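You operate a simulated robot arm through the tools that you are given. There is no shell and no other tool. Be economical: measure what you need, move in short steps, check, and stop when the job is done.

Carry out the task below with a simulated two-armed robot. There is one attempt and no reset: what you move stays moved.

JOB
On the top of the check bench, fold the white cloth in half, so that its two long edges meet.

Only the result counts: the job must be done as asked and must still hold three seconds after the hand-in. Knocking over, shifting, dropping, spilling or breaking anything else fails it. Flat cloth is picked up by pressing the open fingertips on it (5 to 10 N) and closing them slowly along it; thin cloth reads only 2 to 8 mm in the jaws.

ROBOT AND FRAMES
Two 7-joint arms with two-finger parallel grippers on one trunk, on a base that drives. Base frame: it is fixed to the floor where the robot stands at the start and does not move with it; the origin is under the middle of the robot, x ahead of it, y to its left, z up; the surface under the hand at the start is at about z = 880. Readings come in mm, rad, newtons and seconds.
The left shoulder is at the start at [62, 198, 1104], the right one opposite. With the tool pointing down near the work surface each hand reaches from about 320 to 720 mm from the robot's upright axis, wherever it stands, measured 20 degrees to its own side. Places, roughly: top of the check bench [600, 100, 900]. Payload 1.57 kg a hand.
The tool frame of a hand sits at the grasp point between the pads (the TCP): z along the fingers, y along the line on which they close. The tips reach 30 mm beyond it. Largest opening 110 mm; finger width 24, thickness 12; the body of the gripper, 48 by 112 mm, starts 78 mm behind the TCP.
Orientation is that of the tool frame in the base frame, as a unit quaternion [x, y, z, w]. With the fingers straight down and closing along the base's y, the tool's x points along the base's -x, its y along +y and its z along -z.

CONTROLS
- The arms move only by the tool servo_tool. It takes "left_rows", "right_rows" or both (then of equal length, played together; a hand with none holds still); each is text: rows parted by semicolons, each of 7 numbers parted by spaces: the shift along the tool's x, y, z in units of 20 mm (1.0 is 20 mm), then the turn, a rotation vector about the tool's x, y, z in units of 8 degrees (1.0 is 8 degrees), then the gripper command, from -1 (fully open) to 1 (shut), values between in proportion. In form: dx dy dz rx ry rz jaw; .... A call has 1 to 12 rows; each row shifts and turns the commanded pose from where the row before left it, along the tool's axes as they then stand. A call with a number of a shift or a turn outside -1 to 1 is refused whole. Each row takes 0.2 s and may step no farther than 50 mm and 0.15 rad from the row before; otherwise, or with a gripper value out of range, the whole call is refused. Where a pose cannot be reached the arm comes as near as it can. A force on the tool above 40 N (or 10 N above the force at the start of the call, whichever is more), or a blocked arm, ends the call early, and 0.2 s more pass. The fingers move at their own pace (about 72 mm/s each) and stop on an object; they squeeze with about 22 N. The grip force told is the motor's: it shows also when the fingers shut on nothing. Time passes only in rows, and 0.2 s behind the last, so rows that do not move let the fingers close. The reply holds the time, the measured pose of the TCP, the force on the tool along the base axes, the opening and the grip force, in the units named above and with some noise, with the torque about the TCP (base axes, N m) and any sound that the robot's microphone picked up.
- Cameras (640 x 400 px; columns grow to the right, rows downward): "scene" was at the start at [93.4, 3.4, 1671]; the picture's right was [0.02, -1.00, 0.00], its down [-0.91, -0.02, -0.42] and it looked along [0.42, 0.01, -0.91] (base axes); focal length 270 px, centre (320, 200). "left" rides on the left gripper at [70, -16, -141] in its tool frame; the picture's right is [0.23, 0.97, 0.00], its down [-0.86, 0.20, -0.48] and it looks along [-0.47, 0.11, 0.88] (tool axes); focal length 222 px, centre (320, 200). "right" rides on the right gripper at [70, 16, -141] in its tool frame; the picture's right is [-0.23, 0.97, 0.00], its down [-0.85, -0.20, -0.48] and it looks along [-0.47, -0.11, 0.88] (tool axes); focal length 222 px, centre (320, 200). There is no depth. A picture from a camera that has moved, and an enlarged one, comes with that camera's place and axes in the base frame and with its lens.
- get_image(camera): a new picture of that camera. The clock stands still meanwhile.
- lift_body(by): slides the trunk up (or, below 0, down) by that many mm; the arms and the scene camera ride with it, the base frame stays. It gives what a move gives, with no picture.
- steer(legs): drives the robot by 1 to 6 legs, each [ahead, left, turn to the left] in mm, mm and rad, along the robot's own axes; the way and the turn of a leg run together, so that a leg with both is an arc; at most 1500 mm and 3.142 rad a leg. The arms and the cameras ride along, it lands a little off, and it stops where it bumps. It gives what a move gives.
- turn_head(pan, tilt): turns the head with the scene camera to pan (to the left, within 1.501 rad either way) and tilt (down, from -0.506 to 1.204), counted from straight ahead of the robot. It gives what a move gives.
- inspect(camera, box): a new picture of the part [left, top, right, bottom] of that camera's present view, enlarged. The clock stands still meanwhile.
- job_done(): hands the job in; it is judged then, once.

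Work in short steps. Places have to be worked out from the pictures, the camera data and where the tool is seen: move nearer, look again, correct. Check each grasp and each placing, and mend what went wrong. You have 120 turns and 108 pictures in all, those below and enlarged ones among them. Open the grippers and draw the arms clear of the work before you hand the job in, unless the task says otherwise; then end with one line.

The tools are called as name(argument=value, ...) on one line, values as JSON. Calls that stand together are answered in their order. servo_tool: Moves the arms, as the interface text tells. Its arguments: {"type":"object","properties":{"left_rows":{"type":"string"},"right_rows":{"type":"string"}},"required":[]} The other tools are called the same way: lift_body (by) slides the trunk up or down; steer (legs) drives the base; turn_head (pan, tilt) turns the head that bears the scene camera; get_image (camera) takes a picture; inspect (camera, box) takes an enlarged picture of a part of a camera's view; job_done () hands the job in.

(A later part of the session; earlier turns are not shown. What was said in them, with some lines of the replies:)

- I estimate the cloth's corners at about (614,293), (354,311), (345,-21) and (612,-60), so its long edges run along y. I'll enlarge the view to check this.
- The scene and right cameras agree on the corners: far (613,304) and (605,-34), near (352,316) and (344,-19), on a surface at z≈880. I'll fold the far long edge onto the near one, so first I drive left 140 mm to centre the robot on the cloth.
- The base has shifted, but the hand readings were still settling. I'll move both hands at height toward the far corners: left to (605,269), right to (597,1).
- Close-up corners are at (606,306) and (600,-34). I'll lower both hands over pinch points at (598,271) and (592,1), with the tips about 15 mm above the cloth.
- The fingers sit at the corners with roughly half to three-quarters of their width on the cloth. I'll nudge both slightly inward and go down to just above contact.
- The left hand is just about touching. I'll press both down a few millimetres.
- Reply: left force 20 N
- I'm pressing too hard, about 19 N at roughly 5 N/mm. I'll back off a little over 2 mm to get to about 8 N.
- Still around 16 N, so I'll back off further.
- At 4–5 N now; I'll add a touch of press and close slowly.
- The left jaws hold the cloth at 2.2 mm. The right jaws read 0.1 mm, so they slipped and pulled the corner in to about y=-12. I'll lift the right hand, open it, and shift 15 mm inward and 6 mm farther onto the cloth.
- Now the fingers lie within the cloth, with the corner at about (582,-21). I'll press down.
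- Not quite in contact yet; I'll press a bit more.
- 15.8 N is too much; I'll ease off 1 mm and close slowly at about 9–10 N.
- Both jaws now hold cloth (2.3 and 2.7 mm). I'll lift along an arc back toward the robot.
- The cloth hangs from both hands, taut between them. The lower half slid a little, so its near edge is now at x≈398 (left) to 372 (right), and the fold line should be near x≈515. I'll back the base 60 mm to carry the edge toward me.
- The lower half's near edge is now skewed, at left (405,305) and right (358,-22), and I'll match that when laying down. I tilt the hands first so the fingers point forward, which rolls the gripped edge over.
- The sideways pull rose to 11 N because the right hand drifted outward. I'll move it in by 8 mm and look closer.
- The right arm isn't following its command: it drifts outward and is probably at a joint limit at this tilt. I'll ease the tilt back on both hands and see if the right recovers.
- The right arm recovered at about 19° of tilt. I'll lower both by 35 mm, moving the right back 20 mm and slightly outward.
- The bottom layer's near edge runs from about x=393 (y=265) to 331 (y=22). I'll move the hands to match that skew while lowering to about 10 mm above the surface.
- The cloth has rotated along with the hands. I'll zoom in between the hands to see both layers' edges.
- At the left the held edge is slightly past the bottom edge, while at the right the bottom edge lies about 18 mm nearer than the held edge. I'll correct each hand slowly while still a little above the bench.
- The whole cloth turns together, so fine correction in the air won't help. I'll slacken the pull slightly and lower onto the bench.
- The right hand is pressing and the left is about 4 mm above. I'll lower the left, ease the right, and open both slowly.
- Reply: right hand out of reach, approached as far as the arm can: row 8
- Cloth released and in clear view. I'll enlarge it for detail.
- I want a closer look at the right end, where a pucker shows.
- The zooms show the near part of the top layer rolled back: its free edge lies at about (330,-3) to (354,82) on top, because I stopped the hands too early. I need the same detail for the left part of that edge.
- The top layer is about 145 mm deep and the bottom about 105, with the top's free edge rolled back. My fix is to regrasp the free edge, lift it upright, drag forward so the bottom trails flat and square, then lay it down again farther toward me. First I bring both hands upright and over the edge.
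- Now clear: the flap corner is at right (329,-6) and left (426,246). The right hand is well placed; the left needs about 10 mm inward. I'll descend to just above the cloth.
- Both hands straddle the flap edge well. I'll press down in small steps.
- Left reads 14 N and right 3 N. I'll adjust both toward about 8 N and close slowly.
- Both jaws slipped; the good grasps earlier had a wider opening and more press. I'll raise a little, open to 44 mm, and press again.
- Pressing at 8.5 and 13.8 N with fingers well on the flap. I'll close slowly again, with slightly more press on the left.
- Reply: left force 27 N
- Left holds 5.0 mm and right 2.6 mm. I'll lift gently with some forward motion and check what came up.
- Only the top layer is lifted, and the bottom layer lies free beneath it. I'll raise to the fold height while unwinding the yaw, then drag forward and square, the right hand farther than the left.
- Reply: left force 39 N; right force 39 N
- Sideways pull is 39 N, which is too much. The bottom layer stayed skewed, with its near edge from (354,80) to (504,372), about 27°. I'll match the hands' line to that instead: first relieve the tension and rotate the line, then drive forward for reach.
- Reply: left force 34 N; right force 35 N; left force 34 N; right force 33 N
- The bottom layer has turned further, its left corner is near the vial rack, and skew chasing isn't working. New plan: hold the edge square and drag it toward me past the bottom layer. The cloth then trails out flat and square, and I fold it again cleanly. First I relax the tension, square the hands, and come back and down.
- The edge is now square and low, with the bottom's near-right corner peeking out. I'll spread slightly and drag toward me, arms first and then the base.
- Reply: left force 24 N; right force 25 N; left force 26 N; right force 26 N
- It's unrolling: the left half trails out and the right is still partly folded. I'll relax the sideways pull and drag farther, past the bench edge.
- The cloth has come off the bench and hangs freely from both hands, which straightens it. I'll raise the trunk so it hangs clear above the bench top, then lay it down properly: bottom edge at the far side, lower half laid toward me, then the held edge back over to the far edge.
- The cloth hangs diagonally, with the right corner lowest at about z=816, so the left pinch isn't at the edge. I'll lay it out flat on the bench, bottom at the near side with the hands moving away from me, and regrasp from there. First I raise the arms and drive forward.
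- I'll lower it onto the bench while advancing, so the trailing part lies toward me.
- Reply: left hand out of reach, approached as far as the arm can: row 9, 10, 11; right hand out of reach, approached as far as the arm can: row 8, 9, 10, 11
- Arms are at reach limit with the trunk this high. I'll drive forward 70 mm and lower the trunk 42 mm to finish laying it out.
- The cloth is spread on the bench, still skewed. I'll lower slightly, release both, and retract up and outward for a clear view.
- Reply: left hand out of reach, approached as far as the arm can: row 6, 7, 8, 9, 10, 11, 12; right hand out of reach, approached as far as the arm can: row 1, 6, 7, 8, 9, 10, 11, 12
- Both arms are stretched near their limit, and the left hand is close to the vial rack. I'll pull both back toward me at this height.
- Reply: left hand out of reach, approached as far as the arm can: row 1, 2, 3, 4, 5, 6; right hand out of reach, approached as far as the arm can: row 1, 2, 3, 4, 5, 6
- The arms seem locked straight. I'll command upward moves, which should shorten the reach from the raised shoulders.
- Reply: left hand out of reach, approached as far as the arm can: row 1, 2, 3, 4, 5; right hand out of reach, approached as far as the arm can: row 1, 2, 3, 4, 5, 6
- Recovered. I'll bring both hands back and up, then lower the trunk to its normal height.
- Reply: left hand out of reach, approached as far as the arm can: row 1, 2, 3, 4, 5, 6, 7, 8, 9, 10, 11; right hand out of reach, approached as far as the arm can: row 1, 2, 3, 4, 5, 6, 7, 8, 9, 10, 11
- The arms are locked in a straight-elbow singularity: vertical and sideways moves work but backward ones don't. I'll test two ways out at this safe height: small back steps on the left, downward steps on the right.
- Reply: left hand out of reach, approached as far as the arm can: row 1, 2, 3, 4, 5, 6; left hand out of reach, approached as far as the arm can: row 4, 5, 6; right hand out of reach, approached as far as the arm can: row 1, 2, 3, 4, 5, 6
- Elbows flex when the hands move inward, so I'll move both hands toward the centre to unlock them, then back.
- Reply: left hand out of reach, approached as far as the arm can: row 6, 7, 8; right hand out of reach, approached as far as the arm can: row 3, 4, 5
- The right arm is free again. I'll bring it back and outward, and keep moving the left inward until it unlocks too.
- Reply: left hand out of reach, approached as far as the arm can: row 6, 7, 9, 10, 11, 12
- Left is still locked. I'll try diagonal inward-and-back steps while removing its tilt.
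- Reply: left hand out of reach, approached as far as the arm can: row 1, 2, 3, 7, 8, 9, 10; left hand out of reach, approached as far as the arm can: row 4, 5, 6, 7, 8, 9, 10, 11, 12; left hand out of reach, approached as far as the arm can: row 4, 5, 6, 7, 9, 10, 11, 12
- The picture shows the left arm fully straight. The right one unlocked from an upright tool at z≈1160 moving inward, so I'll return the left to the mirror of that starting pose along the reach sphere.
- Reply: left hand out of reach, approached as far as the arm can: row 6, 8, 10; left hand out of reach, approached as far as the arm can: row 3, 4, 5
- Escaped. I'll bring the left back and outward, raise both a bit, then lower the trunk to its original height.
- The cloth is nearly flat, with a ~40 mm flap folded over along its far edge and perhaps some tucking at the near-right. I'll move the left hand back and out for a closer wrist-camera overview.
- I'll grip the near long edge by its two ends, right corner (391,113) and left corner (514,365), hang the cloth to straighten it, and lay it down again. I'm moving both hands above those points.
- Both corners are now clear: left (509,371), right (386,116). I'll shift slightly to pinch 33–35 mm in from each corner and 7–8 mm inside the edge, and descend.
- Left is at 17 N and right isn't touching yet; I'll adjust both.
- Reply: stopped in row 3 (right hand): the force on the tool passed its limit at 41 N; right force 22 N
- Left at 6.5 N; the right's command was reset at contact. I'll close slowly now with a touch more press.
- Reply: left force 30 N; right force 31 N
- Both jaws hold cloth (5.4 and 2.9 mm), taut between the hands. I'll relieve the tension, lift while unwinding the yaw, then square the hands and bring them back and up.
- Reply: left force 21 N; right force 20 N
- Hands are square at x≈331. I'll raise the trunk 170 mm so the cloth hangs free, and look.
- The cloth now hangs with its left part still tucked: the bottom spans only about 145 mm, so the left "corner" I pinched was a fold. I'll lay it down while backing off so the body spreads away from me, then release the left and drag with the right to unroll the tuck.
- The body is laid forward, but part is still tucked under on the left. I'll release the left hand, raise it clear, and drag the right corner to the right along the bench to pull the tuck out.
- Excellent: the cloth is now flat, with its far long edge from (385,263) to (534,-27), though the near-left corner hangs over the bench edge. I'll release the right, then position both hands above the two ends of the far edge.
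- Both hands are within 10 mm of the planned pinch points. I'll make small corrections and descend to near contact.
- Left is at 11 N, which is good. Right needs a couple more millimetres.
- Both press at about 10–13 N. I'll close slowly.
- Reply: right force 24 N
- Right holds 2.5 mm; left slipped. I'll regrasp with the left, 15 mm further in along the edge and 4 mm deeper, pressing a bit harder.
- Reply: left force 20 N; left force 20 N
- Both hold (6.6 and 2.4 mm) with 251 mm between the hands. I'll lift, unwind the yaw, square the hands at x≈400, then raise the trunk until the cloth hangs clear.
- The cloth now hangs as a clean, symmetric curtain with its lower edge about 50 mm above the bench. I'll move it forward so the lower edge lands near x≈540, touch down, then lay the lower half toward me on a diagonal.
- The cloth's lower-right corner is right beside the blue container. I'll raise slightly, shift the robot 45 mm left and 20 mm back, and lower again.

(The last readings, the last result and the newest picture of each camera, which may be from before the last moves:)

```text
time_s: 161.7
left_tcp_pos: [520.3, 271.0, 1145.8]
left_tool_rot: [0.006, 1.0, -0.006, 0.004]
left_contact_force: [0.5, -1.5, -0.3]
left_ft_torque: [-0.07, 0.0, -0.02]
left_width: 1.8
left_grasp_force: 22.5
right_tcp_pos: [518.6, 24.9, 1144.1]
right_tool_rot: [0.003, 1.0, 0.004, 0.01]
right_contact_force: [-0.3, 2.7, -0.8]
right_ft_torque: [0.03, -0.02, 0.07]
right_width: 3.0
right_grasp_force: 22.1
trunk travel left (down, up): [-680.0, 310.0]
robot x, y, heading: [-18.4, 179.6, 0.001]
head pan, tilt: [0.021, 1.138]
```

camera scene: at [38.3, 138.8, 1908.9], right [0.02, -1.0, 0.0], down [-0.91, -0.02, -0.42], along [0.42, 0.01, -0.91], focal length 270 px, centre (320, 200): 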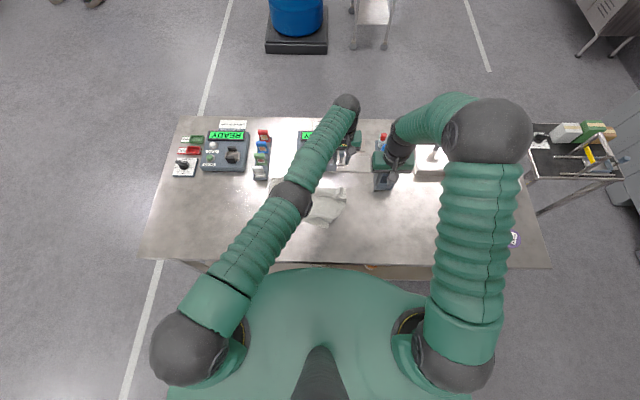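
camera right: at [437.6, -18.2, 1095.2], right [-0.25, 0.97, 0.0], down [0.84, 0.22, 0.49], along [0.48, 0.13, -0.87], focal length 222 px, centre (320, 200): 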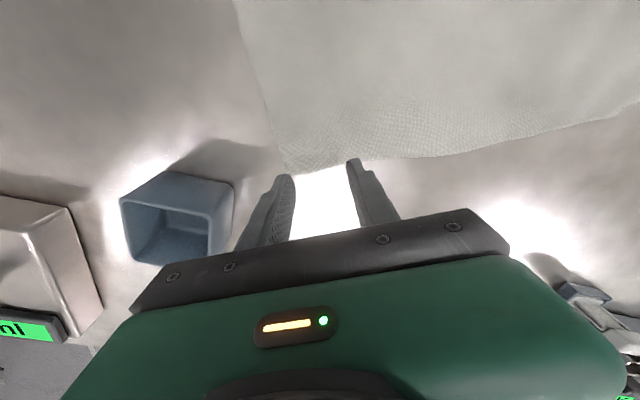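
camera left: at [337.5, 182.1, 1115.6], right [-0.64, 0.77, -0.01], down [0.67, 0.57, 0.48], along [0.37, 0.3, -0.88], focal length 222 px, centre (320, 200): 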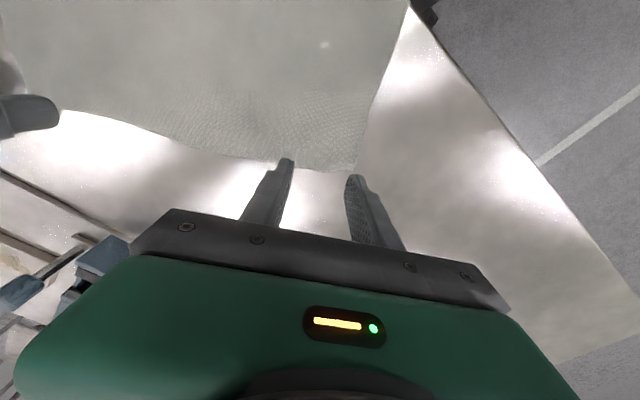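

Now at touch-down. I'll lay the lower half by moving back and down together.

servo_tool(left_rows="0.3 0 0.44 0 0 0 1;0.4 0 0.44 0 0 0 1;0.5 0 0.44 0 0 0 1;0.5 0 0.44 0 0 0 1;0.5 0 0.44 0 0 0 1;0.5 0 0.44 0 0 0 1;0.5 0 0.44 0 0 0 1;0.5 0 0.44 0 0 0 1;0.5 0 0.44 0 0 0 1;0.5 0 0.44 0 0 0 1;0.5 0 0.44 0 0 0 1;0 0 0 0 0 0 1", right_rows="0.3 0 0.44 0 0 0 1;0.4 0 0.44 0 0 0 1;0.5 0 0.44 0 0 0 1;0.5 0 0.44 0 0 0 1;0.5 0 0.44 0 0 0 1;0.5 0 0.44 0 0 0 1;0.5 0 0.44 0 0 0 1;0.5 0 0.44 0 0 0 1;0.5 0 0.44 0 0 0 1;0.5 0 0.44 0 0 0 1;0.5 0 0.44 0 0 0 1;0 0 0 0 0 0 1")

inspect(camera="scene", box=[240, 110, 400, 240])

```text
time_s: 164.3
left_tcp_pos: [417.0, 268.4, 1045.9]
left_tool_rot: [0.008, 1.0, -0.003, 0.004]
left_contact_force: [-0.4, -1.5, -0.4]
left_ft_torque: [-0.1, 0.03, -0.05]
left_width: 1.8
left_grasp_force: 21.7
right_tcp_pos: [416.0, 20.9, 1044.9]
right_tool_rot: [0.004, 1.0, 0.006, 0.01]
right_contact_force: [-0.2, 1.1, -0.4]
right_ft_torque: [0.05, 0.0, 0.04]
right_width: 2.7
right_grasp_force: 21.9
trunk travel left (down, up): [-680.0, 310.0]
robot x, y, heading: [-20.2, 183.3, -0.004]
head pan, tilt: [0.021, 1.138]
```

```text
3.08 times, centred on (320, 175) of scene
camera zoom: at [74.3, 183.1, 1651.0], right [0.02, -1.0, 0.0], down [-0.91, -0.02, -0.42], along [0.42, 0.01, -0.91], focal length 831 px, centre (320, 277)
```

zoom: 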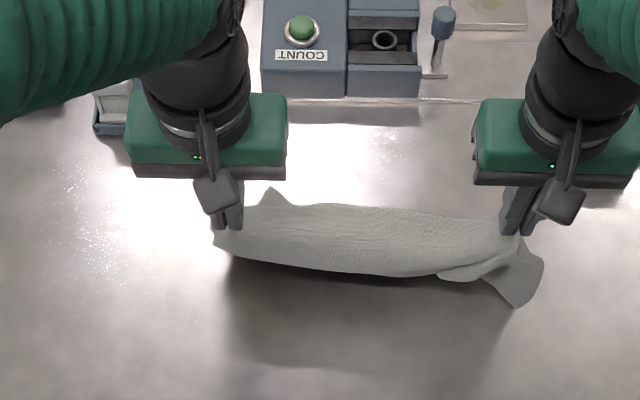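

get_image(camera="right")

```text
13 pictures are left
camera right: at [344.2, 36.7, 1185.5], right [0.23, 0.97, 0.02], down [0.84, -0.21, 0.49], along [0.48, -0.1, -0.87], focal length 222 px, centre (320, 200)
```

right: 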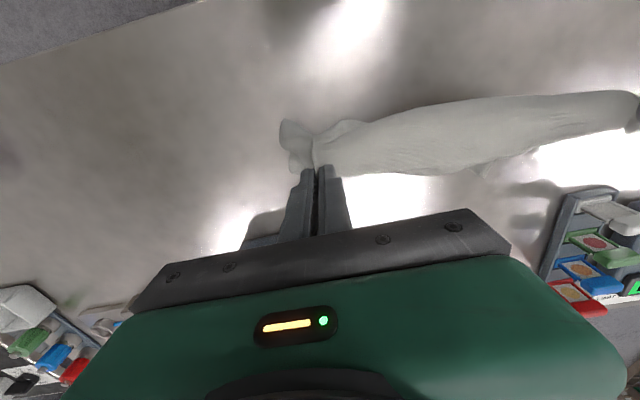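

The fold line formed at x≈408, but the lower edge landed skewed: its left end is at x≈535, while the middle and right are nearer. I'll lift back up along the same path and redo the lay, dragging lightly back first so the whole lower edge touches and trails straight.

servo_tool(left_rows="-0.5 0 -0.6 0 0 0 1;-0.5 0 -0.6 0 0 0 1;-0.5 0 -0.6 0 0 0 1;-0.5 0 -0.6 0 0 0 1;-0.5 0 -0.6 0 0 0 1;-0.5 0 -0.6 0 0 0 1;-0.5 0 -0.6 0 0 0 1;-0.5 0 -0.6 0 0 0 1;-0.5 0 -0.6 0 0 0 1;-0.5 0 -0.6 0 0 0 1;-0.5 0 -0.6 0 0 0 1;-0.4 0 -0.6 0 0 0 1", right_rows="-0.5 0 -0.6 0 0 0 1;-0.5 0 -0.6 0 0 0 1;-0.5 0 -0.6 0 0 0 1;-0.5 0 -0.6 0 0 0 1;-0.5 0 -0.6 0 0 0 1;-0.5 0 -0.6 0 0 0 1;-0.5 0 -0.6 0 0 0 1;-0.5 0 -0.6 0 0 0 1;-0.5 0 -0.6 0 0 0 1;-0.5 0 -0.6 0 0 0 1;-0.5 0 -0.6 0 0 0 1;-0.4 0 -0.6 0 0 0 1")

servo_tool(left_rows="0 0 0 0 0 0 1;0 0 0 0 0 0 1;0 0 0 0 0 0 1;0 0 0 0 0 0 1;0 0 0 0 0 0 1;0 0 0 0 0 0 1", right_rows="0 0 0 0 0 0 1;0 0 0 0 0 0 1;0 0 0 0 0 0 1;0 0 0 0 0 0 1;0 0 0 0 0 0 1;0 0 0 0 0 0 1")

inspect(camera="scene", box=[240, 100, 400, 230])

```text
time_s: 166.9
left_tcp_pos: [536.2, 267.5, 1192.0]
left_tool_rot: [0.007, 1.0, -0.004, 0.003]
left_contact_force: [0.5, -2.7, -0.5]
left_ft_torque: [-0.11, 0.01, -0.02]
left_width: 1.9
left_grasp_force: 21.7
right_tcp_pos: [534.9, 18.5, 1193.2]
right_tool_rot: [0.003, 1.0, 0.006, 0.01]
right_contact_force: [-0.2, 2.5, -0.4]
right_ft_torque: [0.06, 0.01, 0.06]
right_width: 2.5
right_grasp_force: 22.3
trunk travel left (down, up): [-680.0, 310.0]
robot x, y, heading: [-18.7, 179.1, -0.004]
head pan, tilt: [0.021, 1.138]
```

```text
time_s: 168.3
left_tcp_pos: [534.6, 267.4, 1192.6]
left_tool_rot: [0.006, 1.0, -0.004, 0.004]
left_contact_force: [-0.4, -2.6, -0.6]
left_ft_torque: [-0.12, 0.01, -0.08]
left_width: 1.9
left_grasp_force: 22.0
right_tcp_pos: [533.9, 18.8, 1192.0]
right_tool_rot: [0.003, 1.0, 0.007, 0.01]
right_contact_force: [1.1, 2.1, -0.2]
right_ft_torque: [0.08, -0.02, 0.06]
right_width: 2.6
right_grasp_force: 22.1
trunk travel left (down, up): [-680.0, 310.0]
robot x, y, heading: [-17.9, 181.3, -0.005]
head pan, tilt: [0.021, 1.138]
```

```text
3.08 times, centred on (320, 165) of scene
camera zoom: at [75.1, 182.9, 1651.0], right [0.02, -1.0, 0.0], down [-0.91, -0.02, -0.42], along [0.42, 0.01, -0.91], focal length 831 px, centre (320, 308)
```

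zoom: 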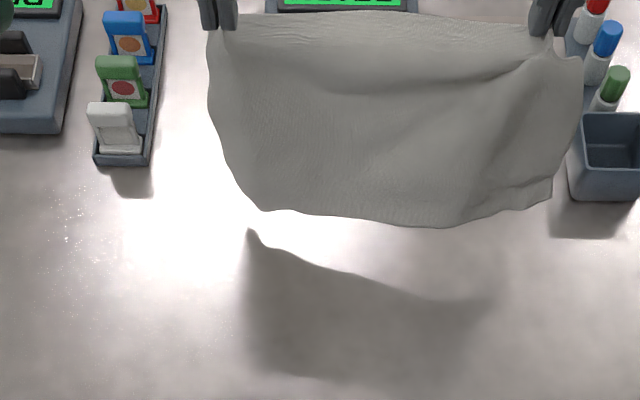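

The shadow suggests the lower-right hangs higher than the lower-left, so I'll lower the right hand 40 mm relative to the left. Then I touch down, drag back lightly so the edge trails, and lay the lower half.

servo_tool(left_rows="0 0 0 0 0 0 1;0 0 0 0 0 0 1;0 0 0.3 0 0 0 1;0 0 0.3 0 0 0 1;0 0 0.3 0 0 0 1;0 0 0.3 0 0 0 1;0 0 0.3 0 0 0 1;0 0 0 0 0 0 1;0.4 0 0.2 0 0 0 1;0.4 0 0.2 0 0 0 1;0.4 0 0.2 0 0 0 1;0.4 0 0.2 0 0 0 1", right_rows="0 0 1 0 0 0 1;0 0 1 0 0 0 1;0 0 0.3 0 0 0 1;0 0 0.3 0 0 0 1;0 0 0.3 0 0 0 1;0 0 0.3 0 0 0 1;0 0 0.3 0 0 0 1;0 0 0 0 0 0 1;0.4 0 0.2 0 0 0 1;0.4 0 0.2 0 0 0 1;0.4 0 0.2 0 0 0 1;0.4 0 0.2 0 0 0 1")

servo_tool(left_rows="0.45 0 0.35 0 0 0 1;0.45 0 0.4 0 0 0 1;0.45 0 0.45 0 0 0 1;0.45 0 0.45 0 0 0 1;0.45 0 0.45 0 0 0 1;0.45 0 0.45 0 0 0 1;0.45 0 0.45 0 0 0 1;0.45 0 0.45 0 0 0 1;0.45 0 0.45 0 0 0 1;0.45 0 0.45 0 0 0 1;0.4 0 0.45 0 0 0 1;0 0 0 0 0 0 1", right_rows="0.45 0 0.35 0 0 0 1;0.45 0 0.4 0 0 0 1;0.45 0 0.45 0 0 0 1;0.45 0 0.45 0 0 0 1;0.45 0 0.45 0 0 0 1;0.45 0 0.45 0 0 0 1;0.45 0 0.45 0 0 0 1;0.45 0 0.45 0 0 0 1;0.45 0 0.45 0 0 0 1;0.45 0 0.45 0 0 0 1;0.4 0 0.45 0 0 0 1;0 0 0 0 0 0 1")

get_image(camera="right")

inspect(camera="scene", box=[240, 100, 400, 230])

```text
time_s: 170.9
left_tcp_pos: [502.1, 267.3, 1148.1]
left_tool_rot: [0.006, 1.0, -0.005, 0.004]
left_contact_force: [-0.3, -1.8, -0.3]
left_ft_torque: [-0.09, 0.01, -0.05]
left_width: 2.1
left_grasp_force: 21.8
right_tcp_pos: [499.0, 20.8, 1105.6]
right_tool_rot: [0.004, 1.0, 0.006, 0.011]
right_contact_force: [0.0, 1.5, 0.0]
right_ft_torque: [0.04, -0.01, 0.03]
right_width: 2.6
right_grasp_force: 21.6
trunk travel left (down, up): [-680.0, 310.0]
robot x, y, heading: [-17.8, 179.5, -0.005]
head pan, tilt: [0.021, 1.138]
```

```text
time_s: 173.5
left_tcp_pos: [406.2, 266.5, 1046.6]
left_tool_rot: [0.007, 1.0, -0.003, 0.005]
left_contact_force: [0.6, -2.1, -0.4]
left_ft_torque: [-0.05, 0.01, -0.05]
left_width: 2.2
left_grasp_force: 22.0
right_tcp_pos: [403.3, 20.6, 1007.2]
right_tool_rot: [0.004, 1.0, 0.006, 0.01]
right_contact_force: [0.9, 3.0, 0.4]
right_ft_torque: [0.06, -0.02, 0.04]
right_width: 2.4
right_grasp_force: 22.1
trunk travel left (down, up): [-680.0, 310.0]
robot x, y, heading: [-20.8, 184.7, -0.0]
head pan, tilt: [0.021, 1.138]
```

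```text
11 pictures are left
camera right: at [332.5, 35.5, 1148.0], right [0.23, 0.97, 0.02], down [0.84, -0.21, 0.49], along [0.48, -0.1, -0.87], focal length 222 px, centre (320, 200)
```

right: 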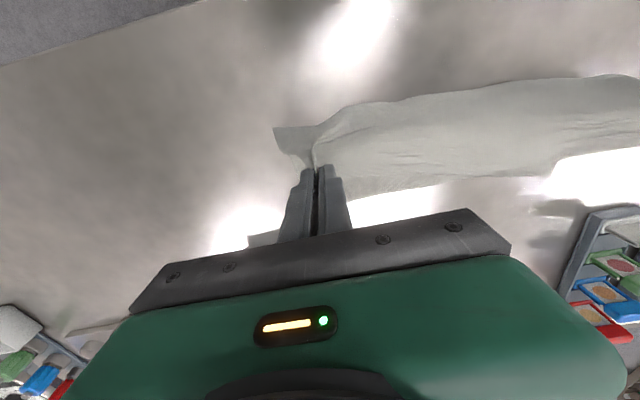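

```text
3.08 times, centred on (320, 165) of scene
camera zoom: at [74.1, 182.9, 1651.0], right [0.02, -1.0, 0.0], down [-0.91, -0.02, -0.42], along [0.42, 0.01, -0.91], focal length 831 px, centre (320, 308)
```

zoom: 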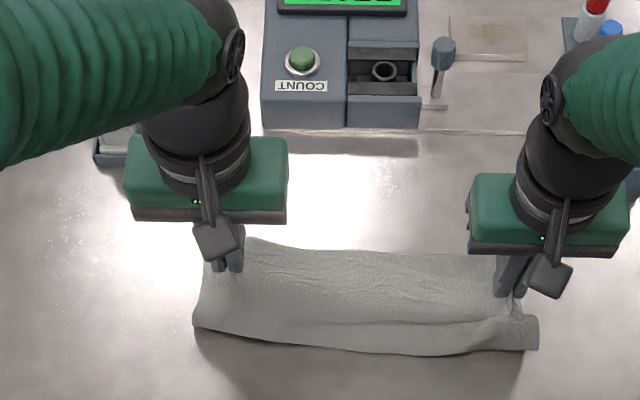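

Now the lower half is laid well: fold at x≈380 and lower edge at the far side from (509,264) to (495,7), nearly straight. I'll arc the held edge forward over it, stopping just above the surface.

servo_tool(left_rows="-0.875 0 0.525 0 0 0 1;-0.875 0 0.525 0 0 0 1;-0.75 0 0.75 0 0 0 1;-0.75 0 0.75 0 0 0 1;-0.5 0 0.875 0 0 0 1;-0.5 0 0.875 0 0 0 1;-0.25 0 0.75 0 0 0 1;-0.25 0 0.75 0 0 0 1;0 0 0 0 0 0 1", right_rows="-0.675 0 0.3 0 0 0 1;-0.675 0 0.3 0 0 0 1;-0.625 0 0.45 0 0 0 1;-0.625 0 0.45 0 0 0 1;-0.5 0 0.675 0 0 0 1;-0.5 0 0.675 0 0 0 1;-0.275 0 0.625 0 0 0 1;-0.275 0 0.625 0 0 0 1;0 0 0 0 0 0 1")

inspect(camera="scene", box=[240, 100, 400, 230])

get_image(camera="right")

```text
time_s: 175.5
left_tcp_pos: [498.7, 266.7, 933.5]
left_tool_rot: [0.007, 1.0, -0.003, 0.004]
left_contact_force: [0.5, -1.5, -0.5]
left_ft_torque: [-0.05, -0.02, -0.05]
left_width: 1.6
left_grasp_force: 22.1
right_tcp_pos: [490.0, 23.3, 927.0]
right_tool_rot: [0.004, 1.0, 0.006, 0.01]
right_contact_force: [-0.1, 1.2, 0.7]
right_ft_torque: [-0.01, 0.04, 0.03]
right_width: 2.6
right_grasp_force: 21.8
trunk travel left (down, up): [-680.0, 310.0]
robot x, y, heading: [-20.0, 184.3, -0.003]
head pan, tilt: [0.021, 1.138]
```

```text
3.08 times, centred on (320, 165) of scene
camera zoom: at [74.7, 182.9, 1651.0], right [0.02, -1.0, 0.0], down [-0.91, -0.02, -0.42], along [0.42, 0.01, -0.91], focal length 831 px, centre (320, 308)
```

zoom: 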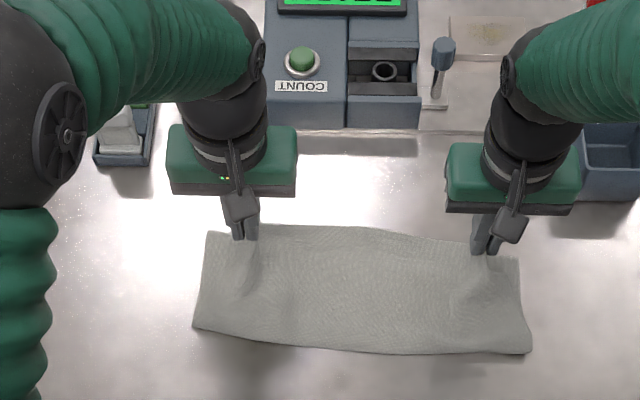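

```text
8 pictures are left
camera right: at [418.7, 38.0, 1067.2], right [0.23, 0.97, 0.02], down [0.84, -0.21, 0.49], along [0.48, -0.1, -0.87], focal length 222 px, centre (320, 200)
```

right: 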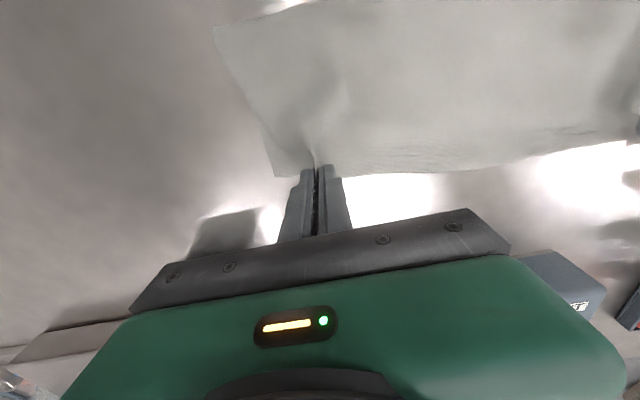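

That's a tidy rectangle. I'll lower the last ~20 mm, open gently, and lift straight up.

servo_tool(left_rows="0 0 0.4 0 0 0 1;0 0 0.4 0 0 0 1;0 0 0.1 0 0 0 1;0 0 0 0 0 0 0.85;0 0 0 0 0 0 0.75;0 0 0 0 0 0 0.7;0 0 0 0 0 0 0.7;0 0 -0.3 0 0 0 0.7;0 0 -0.6 0 0 0 0.7;0 0 -1 0 0 0 0.7;0 0 -1 0 0 0 0.7;0 0 -1 0 0 0 0.7", right_rows="0 0 0.3 0 0 0 1;0 0 0.25 0 0 0 1;0 0 0.05 0 0 0 1;0 0 0 0 0 0 0.85;0 0 0 0 0 0 0.75;0 0 0 0 0 0 0.7;0 0 0 0 0 0 0.7;0 0 -0.3 0 0 0 0.7;0 0 -0.6 0 0 0 0.7;0 0 -1 0 0 0 0.7;0 0 -1 0 0 0 0.7;0 0 -1 0 0 0 0.7")

servo_tool(left_rows="0 0 -1 0 0 0 0.7;0.5 0 -0.5 0 0 0 0.7;0.5 0.5 0 0 0 0 0.7;0.5 1 0 0 0 0 0.7;0.5 1 0 0 0 0 0.7;0.5 1 0 0 0 0 0.7;0 1 0 0 0 0 0.7;0 1 0 0 0 0 0.7;0 0 0 0 0 0 0.7", right_rows="0 0 -1 0 0 0 0.7;0.5 0 -0.5 0 0 0 0.7;0.5 -0.5 0 0 0 0 0.7;0.5 -1 0 0 0 0 0.7;0.5 -1 0 0 0 0 0.7;0.5 -1 0 0 0 0 0.7;0 -1 0 0 0 0 0.7;0 -1 0 0 0 0 0.7;0 0 0 0 0 0 0.7")

inspect(camera="scene", box=[275, 130, 375, 195])

```text
time_s: 178.1
left_tcp_pos: [499.2, 266.0, 994.1]
left_tool_rot: [0.007, 1.0, -0.004, 0.004]
left_contact_force: [-0.5, 0.5, 0.1]
left_ft_torque: [-0.04, -0.04, -0.03]
left_width: 16.7
left_grasp_force: 0.1
right_tcp_pos: [487.6, 20.4, 992.2]
right_tool_rot: [0.004, 1.0, 0.007, 0.01]
right_contact_force: [-0.4, 0.1, 0.6]
right_ft_torque: [-0.02, 0.02, 0.03]
right_width: 16.3
right_grasp_force: 0.1
trunk travel left (down, up): [-680.0, 310.0]
robot x, y, heading: [-19.0, 182.3, -0.006]
head pan, tilt: [0.021, 1.138]
```

```text
time_s: 180.1
left_tcp_pos: [450.6, 376.4, 1021.3]
left_tool_rot: [0.007, 1.0, -0.003, 0.004]
left_contact_force: [-0.2, 0.2, -0.2]
left_ft_torque: [-0.03, 0.0, 0.02]
left_width: 16.3
left_grasp_force: 0.0
right_tcp_pos: [437.2, -88.7, 1019.6]
right_tool_rot: [0.003, 1.0, 0.007, 0.009]
right_contact_force: [0.0, 0.6, -0.2]
right_ft_torque: [-0.03, 0.01, -0.01]
right_width: 16.5
right_grasp_force: 0.0
trunk travel left (down, up): [-680.0, 310.0]
robot x, y, heading: [-21.1, 177.8, -0.002]
head pan, tilt: [0.021, 1.138]
```

```text
6.15 times, centred on (325, 162) of scene
camera zoom: at [74.2, 182.9, 1651.0], right [0.02, -1.0, 0.0], down [-0.91, -0.02, -0.42], along [0.42, 0.01, -0.91], focal length 1663 px, centre (289, 431)
```

zoom: 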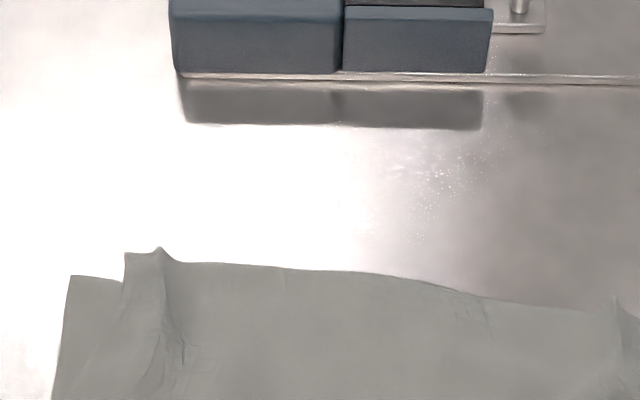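

inspect(camera="scene", box=[278, 152, 378, 215])

```text
6.35 times, centred on (328, 184) of scene
camera zoom: at [74.2, 182.9, 1651.0], right [0.02, -1.0, 0.0], down [-0.91, -0.02, -0.42], along [0.42, 0.01, -0.91], focal length 1716 px, centre (269, 305)
```

zoom: 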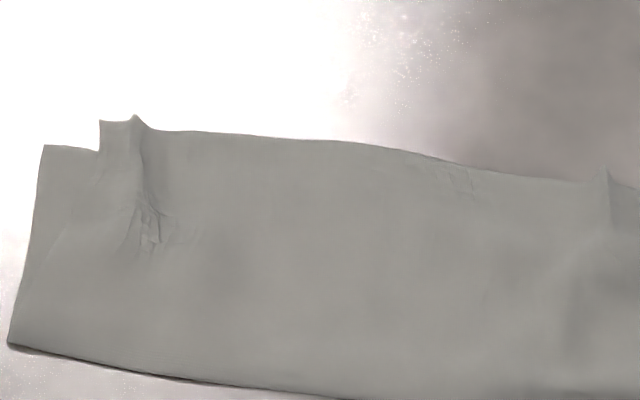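

Released, and the fold holds. At the left end, the pinch pucker has pulled the top layer's corner about 30 mm inward and left it some 13 mm past the lower edge. I'll check the right end too.

inspect(camera="scene", box=[320, 160, 390, 205])

```text
8.89 times, centred on (355, 182) of scene
camera zoom: at [74.2, 182.9, 1651.0], right [0.02, -1.0, 0.0], down [-0.91, -0.02, -0.42], along [0.42, 0.01, -0.91], focal length 2402 px, centre (9, 356)
```

zoom: 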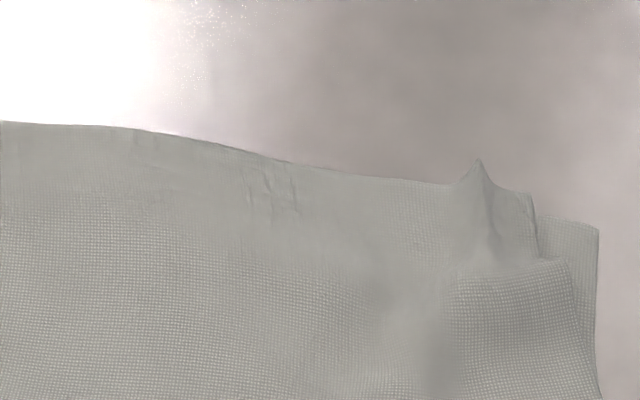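

Both top corners sit about 25–30 mm inboard with a small pucker, and 10–15 mm past the lower edge. I'll press closed fingertips lightly just outboard of each pucker and slide outward to smooth it, starting by moving above those spots.

servo_tool(left_rows="-0.45 -0.74 0 0 0 0 1;-0.45 -0.74 0 0 0 0 1;-0.45 -0.74 0 0 0 0 1;-0.45 -0.74 0 0 0 0 1;-0.45 -0.74 0 0 0 0 1;-0.45 -0.74 0 0 0 0 1;-0.45 -0.74 0.5 0 0 0 1;0 0 1 0 0 0 1;0 0 1 0 0 0 1;0 0 1 0 0 0 1;0 0 1 0 0 0 1;0 0 0 0 0 0 1", right_rows="-0.32 0.71 0 0 0 0 1;-0.32 0.71 0 0 0 0 1;-0.32 0.71 0 0 0 0 1;-0.32 0.71 0 0 0 0 1;-0.32 0.71 0 0 0 0 1;-0.32 0.71 0 0 0 0 1;-0.32 0.71 0.5 0 0 0 1;0 0 1 0 0 0 1;0 0 1 0 0 0 1;0 0 1 0 0 0 1;0 0 1 0 0 0 1;0 0 0 0 0 0 1")

servo_tool(left_rows="0 0 0.3 0 0 0 1;0 0 0.2 0 0 0 1;0 0 0 0 0 0 1", right_rows="0 0 0.3 0 0 0 1;0 0 0.15 0 0 0 1;0 0 0 0 0 0 1")

```text
time_s: 182.7
left_tcp_pos: [514.0, 269.3, 934.0]
left_tool_rot: [0.007, 1.0, -0.003, 0.004]
left_contact_force: [-0.8, 0.1, -0.2]
left_ft_torque: [0.02, 0.01, 0.01]
left_width: 0.1
left_grasp_force: 21.5
right_tcp_pos: [484.2, 13.4, 930.6]
right_tool_rot: [0.003, 1.0, 0.006, 0.01]
right_contact_force: [-1.1, -0.6, 0.1]
right_ft_torque: [-0.02, 0.02, -0.03]
right_width: 0.0
right_grasp_force: 21.6
trunk travel left (down, up): [-680.0, 310.0]
robot x, y, heading: [-21.7, 182.6, -0.001]
head pan, tilt: [0.021, 1.138]
```

```text
time_s: 183.5
left_tcp_pos: [514.7, 270.4, 924.8]
left_tool_rot: [0.007, 1.0, -0.004, 0.004]
left_contact_force: [-0.3, 0.2, 0.2]
left_ft_torque: [0.01, 0.03, 0.0]
left_width: 0.0
left_grasp_force: 21.3
right_tcp_pos: [484.7, 11.3, 921.4]
right_tool_rot: [0.004, 1.0, 0.006, 0.009]
right_contact_force: [0.4, 0.4, -1.0]
right_ft_torque: [-0.02, 0.03, -0.01]
right_width: 0.0
right_grasp_force: 21.0
trunk travel left (down, up): [-680.0, 310.0]
robot x, y, heading: [-21.4, 186.6, 0.001]
head pan, tilt: [0.021, 1.138]
```

servo_tool(left_rows="0 0 0.3 0 0 0 1;0 0 0.2 0 0 0 1;0 0 0 0 0 0 1", right_rows="0 0 0.2 0 0 0 1;0 0 0.15 0 0 0 1;0 0 0 0 0 0 1")

```text
time_s: 184.3
left_tcp_pos: [513.4, 271.2, 914.5]
left_tool_rot: [0.007, 1.0, -0.004, 0.004]
left_contact_force: [0.0, 0.3, -0.9]
left_ft_torque: [0.04, 0.0, 0.0]
left_width: 0.0
left_grasp_force: 21.2
right_tcp_pos: [484.7, 12.1, 914.1]
right_tool_rot: [0.003, 1.0, 0.007, 0.009]
right_contact_force: [-0.3, 0.8, 0.6]
right_ft_torque: [-0.01, -0.01, -0.01]
right_width: 0.0
right_grasp_force: 21.1
trunk travel left (down, up): [-680.0, 310.0]
robot x, y, heading: [-22.4, 180.9, -0.0]
head pan, tilt: [0.021, 1.138]
```

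servo_tool(left_rows="0 0 0.1 0 0 0 1;0 0 0 0 0 0 1", right_rows="0 0 0.1 0 0 0 1;0 0 0 0 0 0 1")

```text
time_s: 184.9
left_tcp_pos: [513.3, 271.4, 912.3]
left_tool_rot: [0.008, 1.0, -0.003, 0.004]
left_contact_force: [0.0, -0.7, 7.8]
left_ft_torque: [0.01, 0.08, 0.0]
left_width: 0.3
left_grasp_force: 21.1
right_tcp_pos: [484.3, 12.2, 914.1]
right_tool_rot: [0.003, 1.0, 0.006, 0.01]
right_contact_force: [0.6, 1.0, 1.0]
right_ft_torque: [0.03, -0.02, -0.02]
right_width: 0.0
right_grasp_force: 20.8
trunk travel left (down, up): [-680.0, 310.0]
robot x, y, heading: [-23.0, 184.5, -0.003]
head pan, tilt: [0.021, 1.138]
```

Left is in contact at 8 N and right barely. I'll add a bit on the right and slide both outward and slightly back, then lift.

servo_tool(left_rows="0 0 -0.03 0 0 0 1;0.12 0.26 0 0 0 0 1;0.12 0.26 0 0 0 0 1;0.12 0.26 0 0 0 0 1;0.12 0.26 0 0 0 0 1;0.12 0.26 0 0 0 0 1;0 0 0 0 0 0 1;0 0 -0.5 0 0 0 1;0 0 -1 0 0 0 1;0 0 -1 0 0 0 1;0 0 -1 0 0 0 1;0 0 -1 0 0 0 1", right_rows="0 0 0.1 0 0 0 1;0.1 -0.24 0 0 0 0 1;0.1 -0.24 0 0 0 0 1;0.1 -0.24 0 0 0 0 1;0.1 -0.24 0 0 0 0 1;0.1 -0.24 0 0 0 0 1;0 0 0 0 0 0 1;0 0 -0.5 0 0 0 1;0 0 -1 0 0 0 1;0 0 -1 0 0 0 1;0 0 -1 0 0 0 1;0 0 -1 0 0 0 1")

servo_tool(left_rows="0 1 0 0 0 0 1;0 1 0 0 0 0 1;0 1 0 0 0 0 1;0.5 1 0 0 0 0 1;0.5 0 0 0 0 0 1", right_rows="0.5 -1 0 0 0 0 1;0.5 -1 0 0 0 0 1;0.5 -1 0 0 0 0 1;0.5 -1 0 0 0 0 1;0 -1 0 0 0 0 1")

inspect(camera="scene", box=[276, 150, 384, 215])

```text
time_s: 187.5
left_tcp_pos: [501.0, 298.1, 1004.0]
left_tool_rot: [0.007, 1.0, -0.003, 0.004]
left_contact_force: [-0.2, -0.5, 0.6]
left_ft_torque: [-0.02, -0.01, -0.03]
left_width: 0.2
left_grasp_force: 21.2
right_tcp_pos: [471.4, -12.1, 1002.2]
right_tool_rot: [0.005, 1.0, 0.006, 0.01]
right_contact_force: [0.2, -0.7, -0.2]
right_ft_torque: [0.01, -0.01, 0.02]
right_width: 0.0
right_grasp_force: 20.9
trunk travel left (down, up): [-680.0, 310.0]
robot x, y, heading: [-20.4, 182.7, -0.007]
head pan, tilt: [0.021, 1.138]
```

```text
time_s: 188.7
left_tcp_pos: [482.5, 379.1, 1001.2]
left_tool_rot: [0.007, 1.0, -0.004, 0.003]
left_contact_force: [-0.9, -0.4, 0.5]
left_ft_torque: [0.01, 0.0, 0.03]
left_width: 0.1
left_grasp_force: 21.5
right_tcp_pos: [431.0, -116.0, 997.4]
right_tool_rot: [0.004, 1.0, 0.006, 0.01]
right_contact_force: [0.7, 0.1, 0.3]
right_ft_torque: [-0.01, 0.0, 0.02]
right_width: 0.2
right_grasp_force: 21.2
trunk travel left (down, up): [-680.0, 310.0]
robot x, y, heading: [-21.3, 182.5, -0.002]
head pan, tilt: [0.021, 1.138]
```

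```text
5.93 times, centred on (330, 182) of scene
camera zoom: at [73.8, 181.7, 1651.0], right [0.02, -1.0, 0.0], down [-0.91, -0.02, -0.42], along [0.42, 0.01, -0.91], focal length 1601 px, centre (261, 304)
```

zoom: 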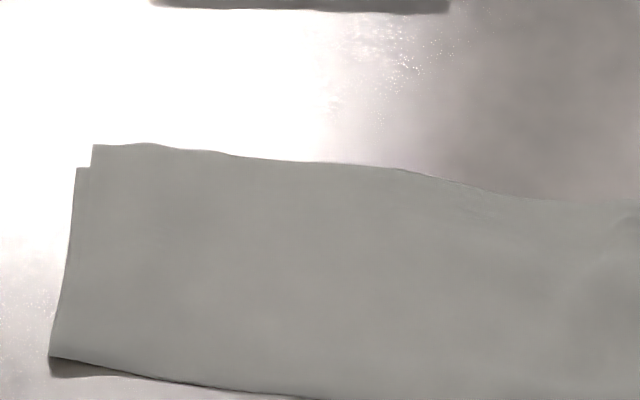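

The left corner is smooth now, within about 8 mm sideways and 13 mm along the depth. I'll check the right corner.

inspect(camera="scene", box=[325, 160, 395, 212])

```text
7.69 times, centred on (360, 186) of scene
camera zoom: at [73.8, 181.7, 1651.0], right [0.02, -1.0, 0.0], down [-0.91, -0.02, -0.42], along [0.42, 0.01, -0.91], focal length 2078 px, centre (12, 308)
```

zoom: 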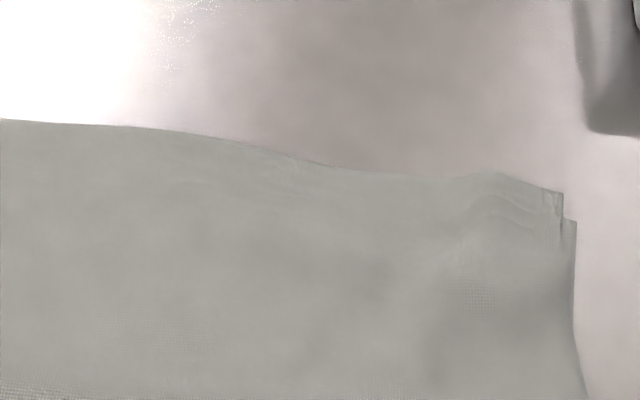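

Right corner matches within about 6 mm sideways and 13 mm in depth, and the fold lies flat. I'll open the grippers and raise the arms clear.

servo_tool(left_rows="0.5 0 -0.5 0 0 0 0;0.5 0 -0.5 0 0 0 -1;0.5 0 -0.5 0 0 0 -1;0.5 0 -0.5 0 0 0 -1;0 0 0 0 0 0 -1", right_rows="0 -0.5 -0.5 0 0 0 0;0 -0.5 -0.5 0 0 0 -1;0 0 -0.5 0 0 0 -1;0 0 -0.5 0 0 0 -1;0 0 0 0 0 0 -1")

get_image(camera="scene")

```text
time_s: 189.9
left_tcp_pos: [441.9, 378.8, 1040.0]
left_tool_rot: [0.007, 1.0, -0.004, 0.004]
left_contact_force: [-0.2, 0.2, -0.1]
left_ft_torque: [-0.02, 0.04, -0.01]
left_width: 109.9
left_grasp_force: 0.0
right_tcp_pos: [430.7, -132.7, 1038.1]
right_tool_rot: [0.004, 1.0, 0.007, 0.01]
right_contact_force: [-0.4, -0.3, 0.0]
right_ft_torque: [0.0, 0.03, 0.0]
right_width: 109.8
right_grasp_force: 0.0
trunk travel left (down, up): [-680.0, 310.0]
robot x, y, heading: [-19.0, 182.9, -0.007]
head pan, tilt: [0.021, 1.138]
```

```text
2 pictures are left
camera scene: at [74.6, 182.9, 1651.0], right [0.02, -1.0, 0.0], down [-0.91, -0.02, -0.42], along [0.42, 0.01, -0.91], focal length 270 px, centre (320, 200)
```

scene: 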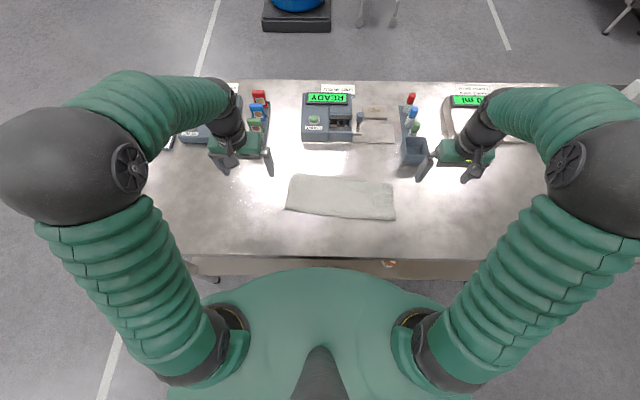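

The cloth lies folded in half lengthwise on the bench, both arms are clear, and nothing else looks moved. Handing in.

job_done()

```text
The job is handed in.
```

The white cloth is folded in half on the check bench. Its long edges meet to within about 13 mm at both ends; I couldn't see the lower edge in the middle.
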